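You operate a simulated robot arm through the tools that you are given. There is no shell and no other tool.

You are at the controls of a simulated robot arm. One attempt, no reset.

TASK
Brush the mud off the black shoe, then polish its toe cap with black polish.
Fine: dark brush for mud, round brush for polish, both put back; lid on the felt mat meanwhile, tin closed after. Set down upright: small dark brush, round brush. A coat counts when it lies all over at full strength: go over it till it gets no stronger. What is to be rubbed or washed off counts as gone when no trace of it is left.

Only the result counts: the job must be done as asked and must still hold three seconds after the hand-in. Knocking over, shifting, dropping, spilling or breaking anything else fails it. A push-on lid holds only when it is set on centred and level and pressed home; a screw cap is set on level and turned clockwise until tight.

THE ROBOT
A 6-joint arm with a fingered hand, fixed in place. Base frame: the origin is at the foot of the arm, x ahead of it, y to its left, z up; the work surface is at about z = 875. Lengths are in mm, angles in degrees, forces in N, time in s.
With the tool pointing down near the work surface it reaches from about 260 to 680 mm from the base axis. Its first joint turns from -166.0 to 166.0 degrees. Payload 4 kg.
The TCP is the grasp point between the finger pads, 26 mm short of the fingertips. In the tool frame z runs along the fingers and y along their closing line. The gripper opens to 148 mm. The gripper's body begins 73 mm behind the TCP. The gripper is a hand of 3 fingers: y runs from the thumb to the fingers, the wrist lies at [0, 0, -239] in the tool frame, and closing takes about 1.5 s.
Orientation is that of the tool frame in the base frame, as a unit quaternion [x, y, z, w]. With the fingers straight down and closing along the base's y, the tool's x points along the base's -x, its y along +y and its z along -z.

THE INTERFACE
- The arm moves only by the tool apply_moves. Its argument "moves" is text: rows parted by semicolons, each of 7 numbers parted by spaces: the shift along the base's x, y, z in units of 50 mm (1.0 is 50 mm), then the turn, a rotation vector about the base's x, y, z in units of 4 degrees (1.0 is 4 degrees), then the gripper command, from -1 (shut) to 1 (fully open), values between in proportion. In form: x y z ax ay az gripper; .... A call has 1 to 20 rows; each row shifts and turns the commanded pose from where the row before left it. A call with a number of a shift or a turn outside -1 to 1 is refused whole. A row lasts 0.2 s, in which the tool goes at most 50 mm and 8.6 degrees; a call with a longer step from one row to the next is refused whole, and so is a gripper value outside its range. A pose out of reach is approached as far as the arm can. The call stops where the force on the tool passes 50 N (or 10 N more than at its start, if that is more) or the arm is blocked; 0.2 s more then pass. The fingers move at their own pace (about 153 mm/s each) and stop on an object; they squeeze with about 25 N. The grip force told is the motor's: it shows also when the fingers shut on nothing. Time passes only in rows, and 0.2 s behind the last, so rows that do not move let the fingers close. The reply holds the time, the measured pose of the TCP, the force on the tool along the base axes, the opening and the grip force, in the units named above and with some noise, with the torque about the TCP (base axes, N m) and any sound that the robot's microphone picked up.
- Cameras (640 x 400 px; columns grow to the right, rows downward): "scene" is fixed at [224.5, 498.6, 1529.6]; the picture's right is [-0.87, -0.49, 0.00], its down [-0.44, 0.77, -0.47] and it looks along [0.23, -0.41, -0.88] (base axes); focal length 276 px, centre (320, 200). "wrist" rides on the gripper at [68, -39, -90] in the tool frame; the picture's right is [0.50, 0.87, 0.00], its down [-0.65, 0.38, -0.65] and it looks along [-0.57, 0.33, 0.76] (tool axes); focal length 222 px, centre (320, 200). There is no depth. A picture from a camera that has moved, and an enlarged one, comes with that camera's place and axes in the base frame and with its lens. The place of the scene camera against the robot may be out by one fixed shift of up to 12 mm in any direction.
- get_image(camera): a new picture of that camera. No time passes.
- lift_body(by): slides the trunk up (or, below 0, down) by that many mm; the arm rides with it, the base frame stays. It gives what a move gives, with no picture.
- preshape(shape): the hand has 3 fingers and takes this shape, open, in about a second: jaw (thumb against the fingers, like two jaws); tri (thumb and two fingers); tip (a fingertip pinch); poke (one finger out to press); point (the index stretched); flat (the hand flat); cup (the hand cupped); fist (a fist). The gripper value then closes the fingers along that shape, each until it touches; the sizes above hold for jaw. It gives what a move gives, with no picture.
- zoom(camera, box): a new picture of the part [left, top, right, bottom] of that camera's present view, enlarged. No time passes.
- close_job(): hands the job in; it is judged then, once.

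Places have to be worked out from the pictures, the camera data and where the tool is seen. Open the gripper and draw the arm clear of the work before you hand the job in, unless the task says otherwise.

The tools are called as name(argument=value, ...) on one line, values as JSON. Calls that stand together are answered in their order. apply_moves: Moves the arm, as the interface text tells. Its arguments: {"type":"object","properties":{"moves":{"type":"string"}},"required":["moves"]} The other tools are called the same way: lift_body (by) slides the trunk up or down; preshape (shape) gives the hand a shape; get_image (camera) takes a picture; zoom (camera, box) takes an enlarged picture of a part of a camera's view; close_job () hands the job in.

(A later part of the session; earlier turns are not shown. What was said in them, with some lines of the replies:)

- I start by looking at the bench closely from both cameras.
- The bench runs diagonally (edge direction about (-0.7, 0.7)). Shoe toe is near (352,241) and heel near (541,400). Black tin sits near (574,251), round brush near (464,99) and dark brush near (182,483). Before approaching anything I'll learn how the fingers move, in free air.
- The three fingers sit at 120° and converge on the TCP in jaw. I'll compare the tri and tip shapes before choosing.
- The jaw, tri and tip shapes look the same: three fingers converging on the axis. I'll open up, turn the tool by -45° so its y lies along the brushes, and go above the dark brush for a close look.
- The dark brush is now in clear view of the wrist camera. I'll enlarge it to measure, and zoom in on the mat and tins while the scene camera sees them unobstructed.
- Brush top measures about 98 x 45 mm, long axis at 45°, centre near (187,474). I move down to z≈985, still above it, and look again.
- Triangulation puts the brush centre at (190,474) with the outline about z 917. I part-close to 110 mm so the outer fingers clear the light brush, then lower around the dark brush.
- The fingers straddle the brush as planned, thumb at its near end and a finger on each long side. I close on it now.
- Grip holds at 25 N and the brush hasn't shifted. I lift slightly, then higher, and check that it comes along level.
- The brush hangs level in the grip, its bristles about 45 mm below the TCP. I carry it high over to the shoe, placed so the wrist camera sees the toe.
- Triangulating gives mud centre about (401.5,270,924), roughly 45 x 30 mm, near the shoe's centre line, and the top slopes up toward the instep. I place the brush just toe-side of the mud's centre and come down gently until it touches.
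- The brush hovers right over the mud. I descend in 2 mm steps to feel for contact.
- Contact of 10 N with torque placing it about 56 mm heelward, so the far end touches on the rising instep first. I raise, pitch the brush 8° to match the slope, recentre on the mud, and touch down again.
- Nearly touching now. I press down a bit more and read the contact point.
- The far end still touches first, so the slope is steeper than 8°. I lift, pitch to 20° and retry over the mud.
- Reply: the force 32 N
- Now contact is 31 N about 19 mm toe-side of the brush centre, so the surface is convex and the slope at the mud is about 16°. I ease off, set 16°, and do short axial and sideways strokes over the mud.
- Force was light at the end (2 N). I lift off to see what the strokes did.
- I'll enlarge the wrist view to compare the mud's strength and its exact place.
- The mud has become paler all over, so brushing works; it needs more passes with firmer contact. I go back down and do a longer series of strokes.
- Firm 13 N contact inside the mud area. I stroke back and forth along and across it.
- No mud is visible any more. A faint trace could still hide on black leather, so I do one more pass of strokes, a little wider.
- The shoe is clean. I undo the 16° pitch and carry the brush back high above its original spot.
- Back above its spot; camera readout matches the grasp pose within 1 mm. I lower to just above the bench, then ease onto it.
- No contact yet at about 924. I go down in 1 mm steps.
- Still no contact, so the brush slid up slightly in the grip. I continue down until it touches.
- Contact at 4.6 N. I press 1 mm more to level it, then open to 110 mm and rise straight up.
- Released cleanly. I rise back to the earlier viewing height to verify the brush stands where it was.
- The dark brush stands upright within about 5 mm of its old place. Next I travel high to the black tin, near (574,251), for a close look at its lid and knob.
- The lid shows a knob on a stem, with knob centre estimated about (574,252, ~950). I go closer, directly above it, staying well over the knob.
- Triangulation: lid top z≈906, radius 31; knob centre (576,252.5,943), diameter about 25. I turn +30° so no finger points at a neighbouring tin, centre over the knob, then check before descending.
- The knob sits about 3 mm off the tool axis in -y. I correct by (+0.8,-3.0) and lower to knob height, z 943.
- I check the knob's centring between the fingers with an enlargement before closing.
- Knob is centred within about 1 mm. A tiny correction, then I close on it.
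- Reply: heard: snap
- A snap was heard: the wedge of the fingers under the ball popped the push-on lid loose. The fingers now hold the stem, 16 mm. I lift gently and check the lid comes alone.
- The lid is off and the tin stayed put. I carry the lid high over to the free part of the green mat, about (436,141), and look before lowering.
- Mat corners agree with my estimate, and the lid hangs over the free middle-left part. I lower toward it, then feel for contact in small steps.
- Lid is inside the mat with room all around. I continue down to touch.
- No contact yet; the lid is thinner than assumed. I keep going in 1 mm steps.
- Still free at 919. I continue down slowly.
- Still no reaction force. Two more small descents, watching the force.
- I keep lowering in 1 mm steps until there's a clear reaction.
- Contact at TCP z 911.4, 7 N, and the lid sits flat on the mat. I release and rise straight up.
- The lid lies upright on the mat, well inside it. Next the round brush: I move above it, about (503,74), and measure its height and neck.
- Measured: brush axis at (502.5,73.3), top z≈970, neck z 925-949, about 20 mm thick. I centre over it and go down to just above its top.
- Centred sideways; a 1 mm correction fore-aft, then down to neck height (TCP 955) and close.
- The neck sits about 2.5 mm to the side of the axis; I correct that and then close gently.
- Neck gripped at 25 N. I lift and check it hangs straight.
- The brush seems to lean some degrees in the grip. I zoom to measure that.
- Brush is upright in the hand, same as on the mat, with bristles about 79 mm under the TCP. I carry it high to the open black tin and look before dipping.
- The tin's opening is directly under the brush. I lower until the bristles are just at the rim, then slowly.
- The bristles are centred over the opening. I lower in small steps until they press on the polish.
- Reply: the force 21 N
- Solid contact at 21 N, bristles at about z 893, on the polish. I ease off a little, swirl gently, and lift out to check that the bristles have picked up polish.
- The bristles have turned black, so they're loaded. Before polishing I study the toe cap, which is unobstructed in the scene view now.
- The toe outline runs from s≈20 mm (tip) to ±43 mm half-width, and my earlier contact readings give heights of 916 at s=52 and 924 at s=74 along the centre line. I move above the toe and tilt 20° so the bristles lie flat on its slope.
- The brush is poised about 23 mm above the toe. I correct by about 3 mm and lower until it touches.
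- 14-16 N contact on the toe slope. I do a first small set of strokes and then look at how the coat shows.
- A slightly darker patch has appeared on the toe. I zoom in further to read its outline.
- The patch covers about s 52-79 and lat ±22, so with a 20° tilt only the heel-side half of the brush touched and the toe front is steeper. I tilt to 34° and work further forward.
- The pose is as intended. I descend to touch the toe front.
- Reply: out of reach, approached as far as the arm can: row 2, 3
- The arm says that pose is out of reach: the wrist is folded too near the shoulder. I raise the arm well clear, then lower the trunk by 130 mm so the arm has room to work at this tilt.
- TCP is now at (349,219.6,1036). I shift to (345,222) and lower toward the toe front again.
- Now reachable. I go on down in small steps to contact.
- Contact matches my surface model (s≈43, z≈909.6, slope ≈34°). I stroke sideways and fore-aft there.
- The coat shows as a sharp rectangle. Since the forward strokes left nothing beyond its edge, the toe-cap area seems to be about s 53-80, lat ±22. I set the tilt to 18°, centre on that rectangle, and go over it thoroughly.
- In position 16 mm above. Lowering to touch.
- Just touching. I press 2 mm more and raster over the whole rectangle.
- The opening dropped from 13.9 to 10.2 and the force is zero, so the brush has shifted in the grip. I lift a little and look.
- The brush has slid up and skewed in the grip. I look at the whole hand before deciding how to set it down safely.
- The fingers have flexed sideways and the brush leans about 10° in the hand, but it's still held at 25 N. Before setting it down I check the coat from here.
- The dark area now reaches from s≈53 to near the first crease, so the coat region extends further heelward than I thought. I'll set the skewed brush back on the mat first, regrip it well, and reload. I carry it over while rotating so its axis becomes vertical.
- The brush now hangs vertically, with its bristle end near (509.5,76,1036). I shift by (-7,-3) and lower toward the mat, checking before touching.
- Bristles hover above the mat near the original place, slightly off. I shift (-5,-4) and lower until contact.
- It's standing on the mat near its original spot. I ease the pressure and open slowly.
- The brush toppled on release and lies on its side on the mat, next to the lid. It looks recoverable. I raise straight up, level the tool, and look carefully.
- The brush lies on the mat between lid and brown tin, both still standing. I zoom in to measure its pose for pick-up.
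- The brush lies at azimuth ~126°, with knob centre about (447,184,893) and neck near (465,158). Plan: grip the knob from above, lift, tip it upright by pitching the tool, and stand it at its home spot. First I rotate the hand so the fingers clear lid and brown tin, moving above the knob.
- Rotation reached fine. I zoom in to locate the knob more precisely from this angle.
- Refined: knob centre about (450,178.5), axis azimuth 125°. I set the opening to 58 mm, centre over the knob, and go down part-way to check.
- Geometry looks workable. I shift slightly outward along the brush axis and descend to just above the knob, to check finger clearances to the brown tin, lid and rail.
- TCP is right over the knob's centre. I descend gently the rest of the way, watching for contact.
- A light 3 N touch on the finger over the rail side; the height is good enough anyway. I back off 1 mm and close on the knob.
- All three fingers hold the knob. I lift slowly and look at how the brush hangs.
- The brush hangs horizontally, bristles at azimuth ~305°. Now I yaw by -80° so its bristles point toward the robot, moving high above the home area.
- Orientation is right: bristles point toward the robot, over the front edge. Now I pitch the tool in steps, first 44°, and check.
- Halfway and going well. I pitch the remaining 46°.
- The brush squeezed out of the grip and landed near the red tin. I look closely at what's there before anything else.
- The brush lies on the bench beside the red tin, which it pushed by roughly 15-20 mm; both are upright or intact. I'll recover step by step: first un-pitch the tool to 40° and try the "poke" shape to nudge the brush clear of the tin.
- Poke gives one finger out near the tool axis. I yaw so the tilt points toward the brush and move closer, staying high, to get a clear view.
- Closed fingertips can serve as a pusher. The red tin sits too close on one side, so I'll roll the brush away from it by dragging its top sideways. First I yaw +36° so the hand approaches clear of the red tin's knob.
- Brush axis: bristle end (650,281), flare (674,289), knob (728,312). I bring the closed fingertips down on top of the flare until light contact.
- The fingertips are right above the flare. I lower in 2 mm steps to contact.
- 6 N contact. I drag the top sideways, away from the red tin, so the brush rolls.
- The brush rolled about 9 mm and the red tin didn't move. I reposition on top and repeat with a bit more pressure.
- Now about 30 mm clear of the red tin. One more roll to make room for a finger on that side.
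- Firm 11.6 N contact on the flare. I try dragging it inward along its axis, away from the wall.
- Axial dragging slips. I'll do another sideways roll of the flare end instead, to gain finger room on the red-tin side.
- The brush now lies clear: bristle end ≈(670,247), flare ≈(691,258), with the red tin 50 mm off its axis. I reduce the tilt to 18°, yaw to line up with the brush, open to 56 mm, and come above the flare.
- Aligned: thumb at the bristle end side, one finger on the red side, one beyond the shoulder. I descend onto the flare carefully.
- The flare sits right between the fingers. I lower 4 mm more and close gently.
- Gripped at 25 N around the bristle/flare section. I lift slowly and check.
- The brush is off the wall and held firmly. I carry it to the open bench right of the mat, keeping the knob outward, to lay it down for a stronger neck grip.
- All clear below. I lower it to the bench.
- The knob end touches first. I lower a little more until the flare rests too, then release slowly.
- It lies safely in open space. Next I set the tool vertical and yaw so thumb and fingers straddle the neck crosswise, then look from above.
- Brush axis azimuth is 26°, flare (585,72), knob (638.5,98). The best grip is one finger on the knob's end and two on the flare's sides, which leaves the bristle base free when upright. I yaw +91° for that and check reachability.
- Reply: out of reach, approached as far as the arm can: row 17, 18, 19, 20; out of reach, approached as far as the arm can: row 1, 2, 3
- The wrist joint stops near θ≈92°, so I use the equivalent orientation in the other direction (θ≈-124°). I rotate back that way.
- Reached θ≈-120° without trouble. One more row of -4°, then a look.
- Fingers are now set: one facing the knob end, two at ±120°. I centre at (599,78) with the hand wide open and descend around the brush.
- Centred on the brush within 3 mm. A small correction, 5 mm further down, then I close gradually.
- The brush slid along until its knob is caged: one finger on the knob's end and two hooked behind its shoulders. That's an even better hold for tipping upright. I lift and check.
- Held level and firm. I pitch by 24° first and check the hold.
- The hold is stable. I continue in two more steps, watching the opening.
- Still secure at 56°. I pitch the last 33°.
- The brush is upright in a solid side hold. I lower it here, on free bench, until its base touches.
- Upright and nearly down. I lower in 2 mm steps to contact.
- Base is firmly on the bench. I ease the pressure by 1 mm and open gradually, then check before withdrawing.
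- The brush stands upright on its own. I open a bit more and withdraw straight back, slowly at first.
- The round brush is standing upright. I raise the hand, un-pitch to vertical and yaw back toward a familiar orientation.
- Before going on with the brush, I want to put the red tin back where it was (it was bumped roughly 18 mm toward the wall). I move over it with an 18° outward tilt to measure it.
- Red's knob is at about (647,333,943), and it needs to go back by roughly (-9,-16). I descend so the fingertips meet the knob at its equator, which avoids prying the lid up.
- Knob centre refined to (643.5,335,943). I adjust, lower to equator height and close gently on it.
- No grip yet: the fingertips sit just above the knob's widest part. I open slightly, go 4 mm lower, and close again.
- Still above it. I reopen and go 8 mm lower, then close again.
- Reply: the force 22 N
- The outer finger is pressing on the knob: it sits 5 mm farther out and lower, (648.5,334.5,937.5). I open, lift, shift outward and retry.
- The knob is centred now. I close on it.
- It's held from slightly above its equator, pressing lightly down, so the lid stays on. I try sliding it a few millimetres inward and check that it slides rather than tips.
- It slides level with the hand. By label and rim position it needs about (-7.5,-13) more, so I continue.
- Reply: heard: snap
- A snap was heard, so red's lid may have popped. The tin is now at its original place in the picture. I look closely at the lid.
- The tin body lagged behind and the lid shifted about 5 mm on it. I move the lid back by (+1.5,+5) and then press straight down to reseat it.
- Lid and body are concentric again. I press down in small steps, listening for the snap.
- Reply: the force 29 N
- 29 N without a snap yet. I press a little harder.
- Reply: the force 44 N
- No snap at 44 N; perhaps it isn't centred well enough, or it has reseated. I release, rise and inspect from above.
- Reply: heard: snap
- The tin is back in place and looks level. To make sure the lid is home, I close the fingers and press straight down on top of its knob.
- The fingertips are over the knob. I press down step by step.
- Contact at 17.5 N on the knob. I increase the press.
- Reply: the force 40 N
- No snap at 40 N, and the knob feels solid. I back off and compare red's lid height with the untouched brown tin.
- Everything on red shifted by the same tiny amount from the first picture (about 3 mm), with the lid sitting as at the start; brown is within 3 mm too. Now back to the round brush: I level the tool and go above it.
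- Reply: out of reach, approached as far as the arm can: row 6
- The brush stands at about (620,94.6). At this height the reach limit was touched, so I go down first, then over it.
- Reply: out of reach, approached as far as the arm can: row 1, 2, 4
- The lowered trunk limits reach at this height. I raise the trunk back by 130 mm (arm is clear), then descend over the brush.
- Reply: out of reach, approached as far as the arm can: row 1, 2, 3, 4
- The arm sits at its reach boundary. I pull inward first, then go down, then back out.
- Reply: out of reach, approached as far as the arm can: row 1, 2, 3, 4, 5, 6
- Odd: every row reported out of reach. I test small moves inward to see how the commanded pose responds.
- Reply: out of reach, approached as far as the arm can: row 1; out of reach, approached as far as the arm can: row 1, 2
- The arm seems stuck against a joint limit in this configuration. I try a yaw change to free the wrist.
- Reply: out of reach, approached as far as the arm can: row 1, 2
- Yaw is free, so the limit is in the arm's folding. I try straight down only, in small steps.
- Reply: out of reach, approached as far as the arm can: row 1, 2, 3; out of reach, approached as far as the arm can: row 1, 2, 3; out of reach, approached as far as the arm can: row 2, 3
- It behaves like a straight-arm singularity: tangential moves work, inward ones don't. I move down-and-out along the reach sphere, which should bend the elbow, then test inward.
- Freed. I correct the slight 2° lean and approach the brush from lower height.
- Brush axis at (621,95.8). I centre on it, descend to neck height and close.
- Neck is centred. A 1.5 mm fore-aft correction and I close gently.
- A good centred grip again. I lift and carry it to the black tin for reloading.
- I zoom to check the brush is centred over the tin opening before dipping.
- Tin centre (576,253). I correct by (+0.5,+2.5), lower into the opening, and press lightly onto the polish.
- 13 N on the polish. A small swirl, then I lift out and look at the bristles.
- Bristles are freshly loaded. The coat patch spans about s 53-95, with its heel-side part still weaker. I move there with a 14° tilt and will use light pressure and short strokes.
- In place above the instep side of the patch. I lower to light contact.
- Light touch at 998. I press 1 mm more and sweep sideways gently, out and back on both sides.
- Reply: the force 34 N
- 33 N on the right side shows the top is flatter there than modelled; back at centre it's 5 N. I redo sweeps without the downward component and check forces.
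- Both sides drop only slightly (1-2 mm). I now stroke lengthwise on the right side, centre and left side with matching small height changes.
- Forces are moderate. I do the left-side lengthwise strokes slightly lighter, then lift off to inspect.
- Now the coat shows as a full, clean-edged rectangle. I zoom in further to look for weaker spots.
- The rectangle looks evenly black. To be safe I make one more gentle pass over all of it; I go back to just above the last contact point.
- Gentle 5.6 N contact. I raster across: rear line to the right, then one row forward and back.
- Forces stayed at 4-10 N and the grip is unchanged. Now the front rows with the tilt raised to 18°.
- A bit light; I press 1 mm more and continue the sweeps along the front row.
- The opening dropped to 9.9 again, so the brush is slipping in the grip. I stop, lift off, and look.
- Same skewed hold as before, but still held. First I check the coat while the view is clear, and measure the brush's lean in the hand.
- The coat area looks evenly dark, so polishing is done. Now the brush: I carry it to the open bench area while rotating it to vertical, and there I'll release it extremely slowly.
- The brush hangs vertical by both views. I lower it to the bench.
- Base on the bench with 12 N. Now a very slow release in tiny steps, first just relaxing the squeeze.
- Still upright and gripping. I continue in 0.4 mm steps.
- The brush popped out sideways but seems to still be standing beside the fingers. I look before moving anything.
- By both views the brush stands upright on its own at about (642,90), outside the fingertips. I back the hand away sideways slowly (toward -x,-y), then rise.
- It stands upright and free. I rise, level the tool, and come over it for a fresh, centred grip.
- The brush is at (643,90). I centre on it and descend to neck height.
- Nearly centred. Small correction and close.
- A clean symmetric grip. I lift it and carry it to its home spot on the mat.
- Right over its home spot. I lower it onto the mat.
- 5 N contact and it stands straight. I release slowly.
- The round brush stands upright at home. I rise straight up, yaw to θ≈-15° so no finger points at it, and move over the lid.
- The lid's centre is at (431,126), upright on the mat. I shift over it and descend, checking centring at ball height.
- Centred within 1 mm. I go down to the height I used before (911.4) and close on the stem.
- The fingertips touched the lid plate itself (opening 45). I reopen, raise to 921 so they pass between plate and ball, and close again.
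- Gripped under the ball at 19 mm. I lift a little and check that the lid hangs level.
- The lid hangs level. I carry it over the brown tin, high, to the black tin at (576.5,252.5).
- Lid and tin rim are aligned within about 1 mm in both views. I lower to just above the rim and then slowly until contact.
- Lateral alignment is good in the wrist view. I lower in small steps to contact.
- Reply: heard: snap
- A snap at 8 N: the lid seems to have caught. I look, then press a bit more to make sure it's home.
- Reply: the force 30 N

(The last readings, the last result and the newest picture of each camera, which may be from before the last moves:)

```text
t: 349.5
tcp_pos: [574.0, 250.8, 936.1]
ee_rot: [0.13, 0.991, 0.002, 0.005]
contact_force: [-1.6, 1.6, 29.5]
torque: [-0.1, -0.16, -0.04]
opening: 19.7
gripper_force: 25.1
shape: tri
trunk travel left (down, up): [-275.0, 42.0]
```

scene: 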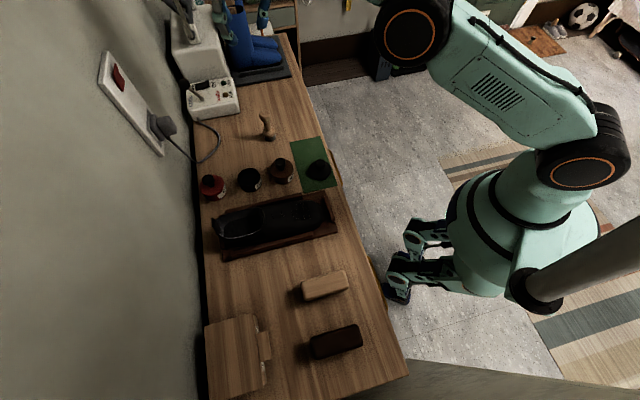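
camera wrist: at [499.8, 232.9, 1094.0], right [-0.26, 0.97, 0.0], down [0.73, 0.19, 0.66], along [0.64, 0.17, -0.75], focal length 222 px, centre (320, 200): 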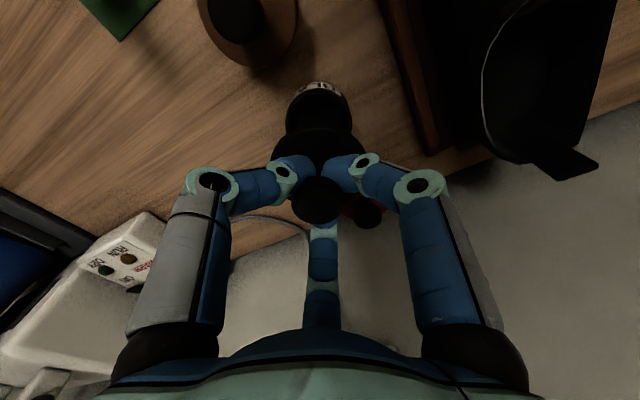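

Pressed at 29.5 N and concentric. I ease the pressure while staying in contact, open the fingers fully, and only then rise.

apply_moves(moves="0 0 0.03 0 0 0 -1;0 0 0 0 0 0 -0.9;0 0 0 0 0 0 -0.8;0 0 0 0 0 0 -0.7;0 0 0 0 0 0 -0.6;0 0 0 0 0 0 -0.4;0 0 0 0 0 0 -0.2;0 0 0 0 0 0 -0.1;0 0 0 0 0 0 -0.1")

zoom(camera="wrist", box=[240, 90, 400, 230])

```text
t: 351.5
tcp_pos: [575.0, 249.6, 935.6]
ee_rot: [0.13, 0.992, 0.001, 0.004]
contact_force: [-1.0, -1.8, 22.8]
torque: [0.23, -0.07, 0.01]
opening: 59.2
gripper_force: 0.0
shape: jaw
trunk travel left (down, up): [-275.0, 42.0]
```

```text
2.86 times, centred on (320, 160) of wrist
camera zoom: at [498.7, 230.9, 1025.7], right [-0.26, 0.97, 0.0], down [0.73, 0.19, 0.66], along [0.64, 0.17, -0.75], focal length 635 px, centre (320, 314)
```

zoom: 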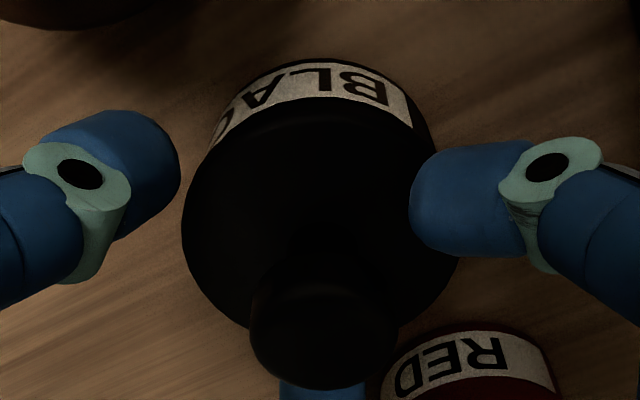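

A fingertip rests on the lid's edge; no matter. I rise straight up now and inspect.

apply_moves(moves="0 0 0.1 0 0 0 -0.1;0 0 0.3 0 0 0 -0.1;0 0 0.6 0 0 0 -0.1;0 0 0.8 0 0 0 -0.1;0 0 0 0 0 0 -0.1")

get_image(camera="wrist")

zoom(camera="wrist", box=[240, 60, 400, 190])

zoom(camera="scene", box=[190, 110, 350, 210])

```text
t: 352.7
tcp_pos: [575.1, 252.8, 1023.9]
ee_rot: [0.13, 0.992, 0.002, 0.001]
contact_force: [-0.3, -0.7, -1.0]
torque: [0.02, -0.01, 0.03]
opening: 63.7
gripper_force: 0.1
shape: jaw
trunk travel left (down, up): [-275.0, 42.0]
```

```text
taken
camera wrist: at [498.7, 233.5, 1113.4], right [-0.26, 0.97, 0.0], down [0.73, 0.19, 0.66], along [0.64, 0.17, -0.75], focal length 222 px, centre (320, 200)
```

wrist: 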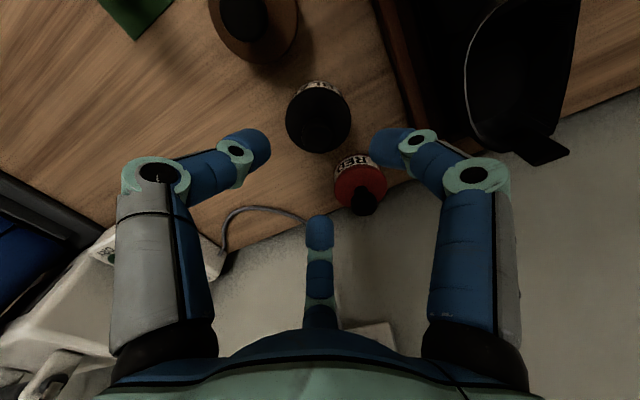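

```text
3.08 times, centred on (320, 125) of wrist
camera zoom: at [498.7, 233.5, 1113.4], right [-0.26, 0.97, 0.0], down [0.73, 0.19, 0.66], along [0.64, 0.17, -0.75], focal length 684 px, centre (320, 431)
```

zoom: 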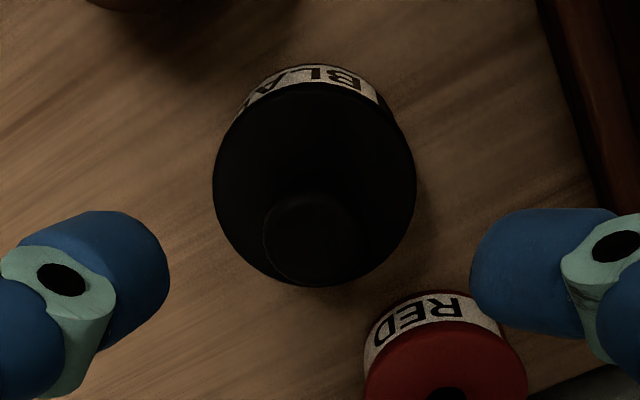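

```text
4.00 times, centred on (270, 160) of scene
camera zoom: at [224.5, 498.6, 1529.6], right [-0.87, -0.49, 0.0], down [-0.44, 0.77, -0.47], along [0.23, -0.41, -0.88], focal length 1104 px, centre (520, 360)
```

zoom: 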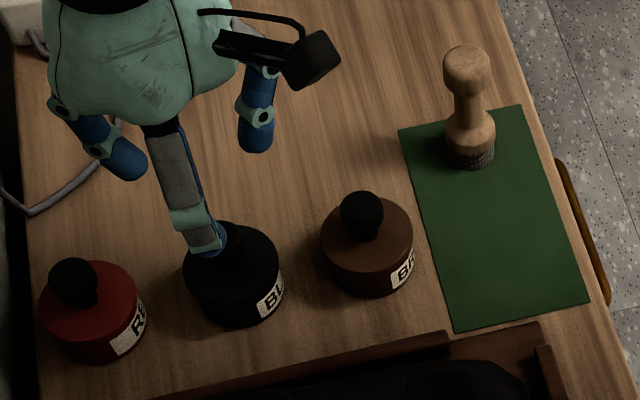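

The lid looks seated and the round brush is exactly where it started. To be certain the lid is pressed home, I press once on its knob with closed fingertips.

apply_moves(moves="0.06 -0.016 0 0 0 0 -1;0 0 0 0 0 0 -1;0 0 -0.5 0 0 0 -1;0 0 -0.3 0 0 0 -1;0 0 -0.1 0 0 0 -1;0 0 -0.04 0 0 0 -1;0 0 0 0 0 0 -1")

apply_moves(moves="0 0 -0.04 0 0 0 -1;0 0 -0.04 0 0 0 -1;0 0 -0.03 0 0 0 -1;0 0 0 0 0 0 -1")

```text
t: 354.3
tcp_pos: [578.5, 250.3, 978.4]
ee_rot: [0.131, 0.991, 0.002, 0.003]
contact_force: [0.3, -0.3, -0.7]
torque: [0.01, -0.03, 0.0]
opening: 0.0
gripper_force: 25.0
shape: jaw
trunk travel left (down, up): [-275.0, 42.0]
```

```text
t: 355.3
tcp_pos: [578.8, 250.8, 972.6]
ee_rot: [0.131, 0.991, 0.001, 0.003]
contact_force: [-0.3, 0.2, 0.4]
torque: [0.02, 0.04, -0.02]
opening: 0.0
gripper_force: 25.3
shape: jaw
trunk travel left (down, up): [-275.0, 42.0]
```

apply_moves(moves="0 0 -0.03 0 0 0 -1;0 0 -0.03 0 0 0 -1;0 0 -0.03 0 0 0 -1;0 0 0 0 0 0 -1")

zoom(camera="wrist", box=[240, 100, 400, 240])

```text
t: 356.3
tcp_pos: [577.1, 250.9, 972.7]
ee_rot: [0.131, 0.991, 0.002, 0.006]
contact_force: [4.2, 2.9, 34.1]
torque: [0.07, -0.13, 0.0]
opening: 0.0
gripper_force: 25.1
shape: jaw
trunk travel left (down, up): [-275.0, 42.0]
```

```text
2.86 times, centred on (320, 170) of wrist
camera zoom: at [502.2, 231.4, 1060.6], right [-0.26, 0.97, 0.0], down [0.72, 0.19, 0.66], along [0.64, 0.17, -0.75], focal length 635 px, centre (320, 286)
```

zoom: 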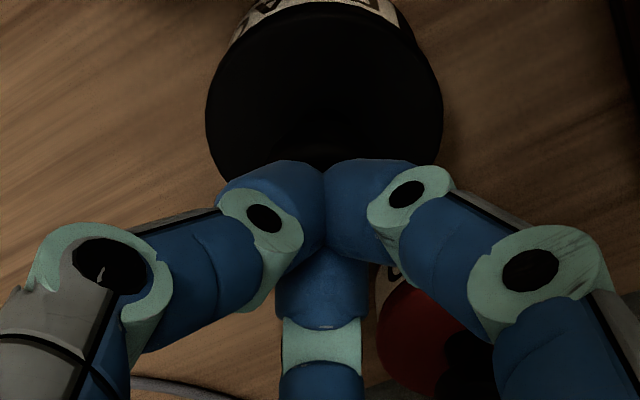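

Solid at 34 N with no further snap; its knob height equals red's, so both lids are seated. I rise, open the gripper and draw the arm clear.

apply_moves(moves="0 0 0.3 0 0 0 -1;0 0 0.8 0 0 0 -0.5;0 0 0.9 0 0 0 0.5;0 0 0.9 0 0 0 1;-0.6 -0.5 0.5 0 0 0 1;-0.7 -0.6 0.2 0 0 0 1;-0.7 -0.6 0 0 0 0 1;-0.7 -0.6 0 0 0 0 1;-0.6 -0.6 0 0 0 0 1;0 0 0 0 0 0 1;0 0 0 0 0 0 1")

get_image(camera="scene")

zoom(camera="scene", box=[190, 110, 350, 210])

zoom(camera="scene", box=[280, 190, 330, 232])

zoom(camera="scene", box=[190, 250, 414, 390])

get_image(camera="wrist")

```text
t: 358.7
tcp_pos: [412.5, 106.1, 1151.0]
ee_rot: [0.131, 0.991, 0.001, 0.002]
contact_force: [-0.3, -0.6, 0.3]
torque: [-0.02, -0.03, -0.03]
opening: 141.8
gripper_force: 0.1
shape: jaw
trunk travel left (down, up): [-275.0, 42.0]
```

```text
taken
```

scene: 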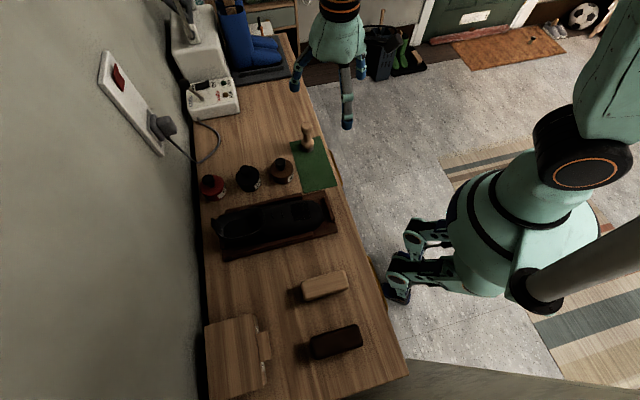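

```text
4.00 times, centred on (270, 160) of scene
camera zoom: at [224.5, 498.6, 1529.6], right [-0.87, -0.49, 0.0], down [-0.44, 0.77, -0.47], along [0.23, -0.41, -0.88], focal length 1104 px, centre (520, 360)
```

zoom: 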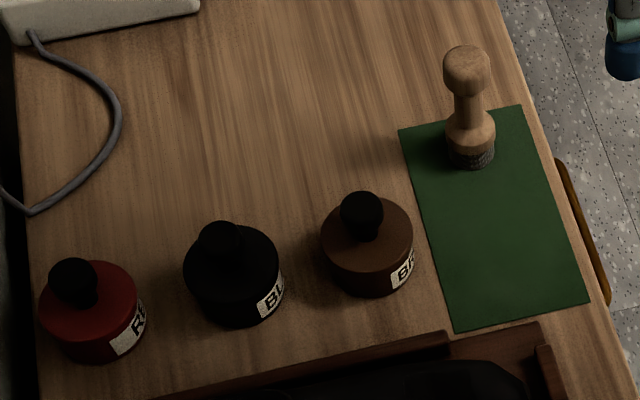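

```text
9.52 times, centred on (305, 211) of scene
camera zoom: at [224.5, 498.6, 1529.6], right [-0.87, -0.49, 0.0], down [-0.44, 0.77, -0.47], along [0.23, -0.41, -0.88], focal length 2628 px, centre (463, 95)
```

zoom: 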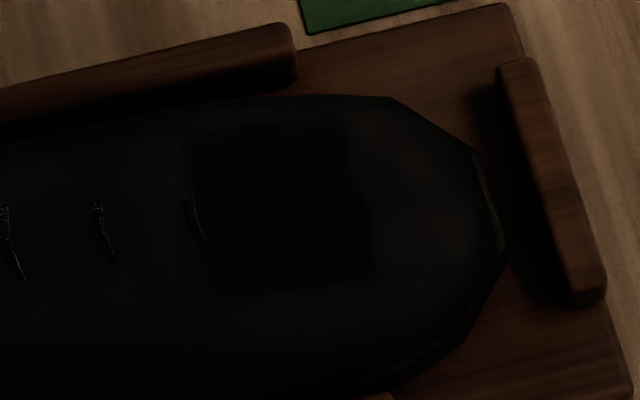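

```text
2.86 times, centred on (302, 320) of scene
camera zoom: at [224.5, 498.6, 1529.6], right [-0.87, -0.49, 0.0], down [-0.44, 0.77, -0.47], along [0.23, -0.41, -0.88], focal length 788 px, centre (371, -143)
```

zoom: 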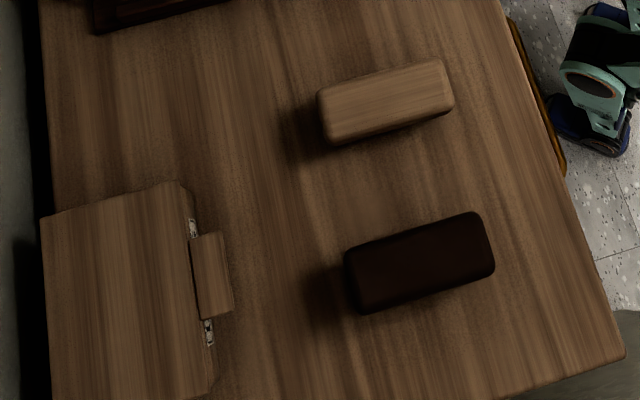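

```text
taken
camera wrist: at [337.5, 85.8, 1240.6], right [-0.26, 0.97, 0.0], down [0.73, 0.19, 0.66], along [0.64, 0.17, -0.75], focal length 222 px, centre (320, 200)
```

wrist: 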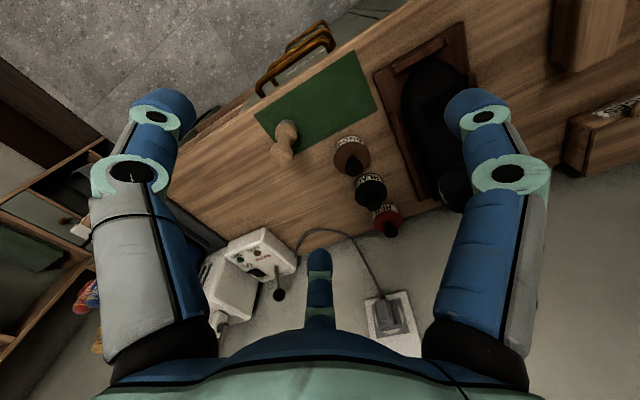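

Final check: no mud is visible, and the toe cap shows one even, straight-edged black coat. The black tin is closed and pressed home. The round brush is upright at its original spot, and the dark brush is upright within about 7 mm of its own. Red and brown are within about 3 mm of where they began. The gripper is open and the arm is clear, so I hand in.

close_job()

```text
The job is handed in.
```

I handed the job in. The shoe is clean and polished and everything is back in place, but the round brush fell several times and knocked the red tin along the way.

**Final state**
- **Mud:** brushed off with the dark brush; no trace shows in the last pictures.
- **Polish:** the toe cap carries an even black coat after several passes with the round brush, which I reloaded once. I judged full strength by eye, and black polish on black leather gives little contrast.
- **Black tin:** the lid was on the felt mat while I worked. It is closed again: it snapped on, then held firm when I pressed its knob at 34 N.
- **Brushes:** both are upright. The round brush is at its original spot on the mat; the dark brush is about 7 mm from where it stood.

**What went wrong**
- **Brush falls:** the round brush slipped in the grip twice. It toppled once on release and once shot out of the hand, landing by the wall next to the red tin.
- **Red tin:** that knock pushed it nearly 20 mm. I slid it back to about 3 mm from its start, but its lid popped on the way. I heard one more snap and then pressed the lid down; its knob sits at the same height as the black tin's, so I believe it is seated.
- **Small shifts:** the brown tin is about 3 mm off and the black tin about 2 mm. The lid was pushed 10–15 mm across the mat but stayed on it.

The main risk to a pass is the "nothing else shifted" rule, depending on how strictly those few millimetres are judged.
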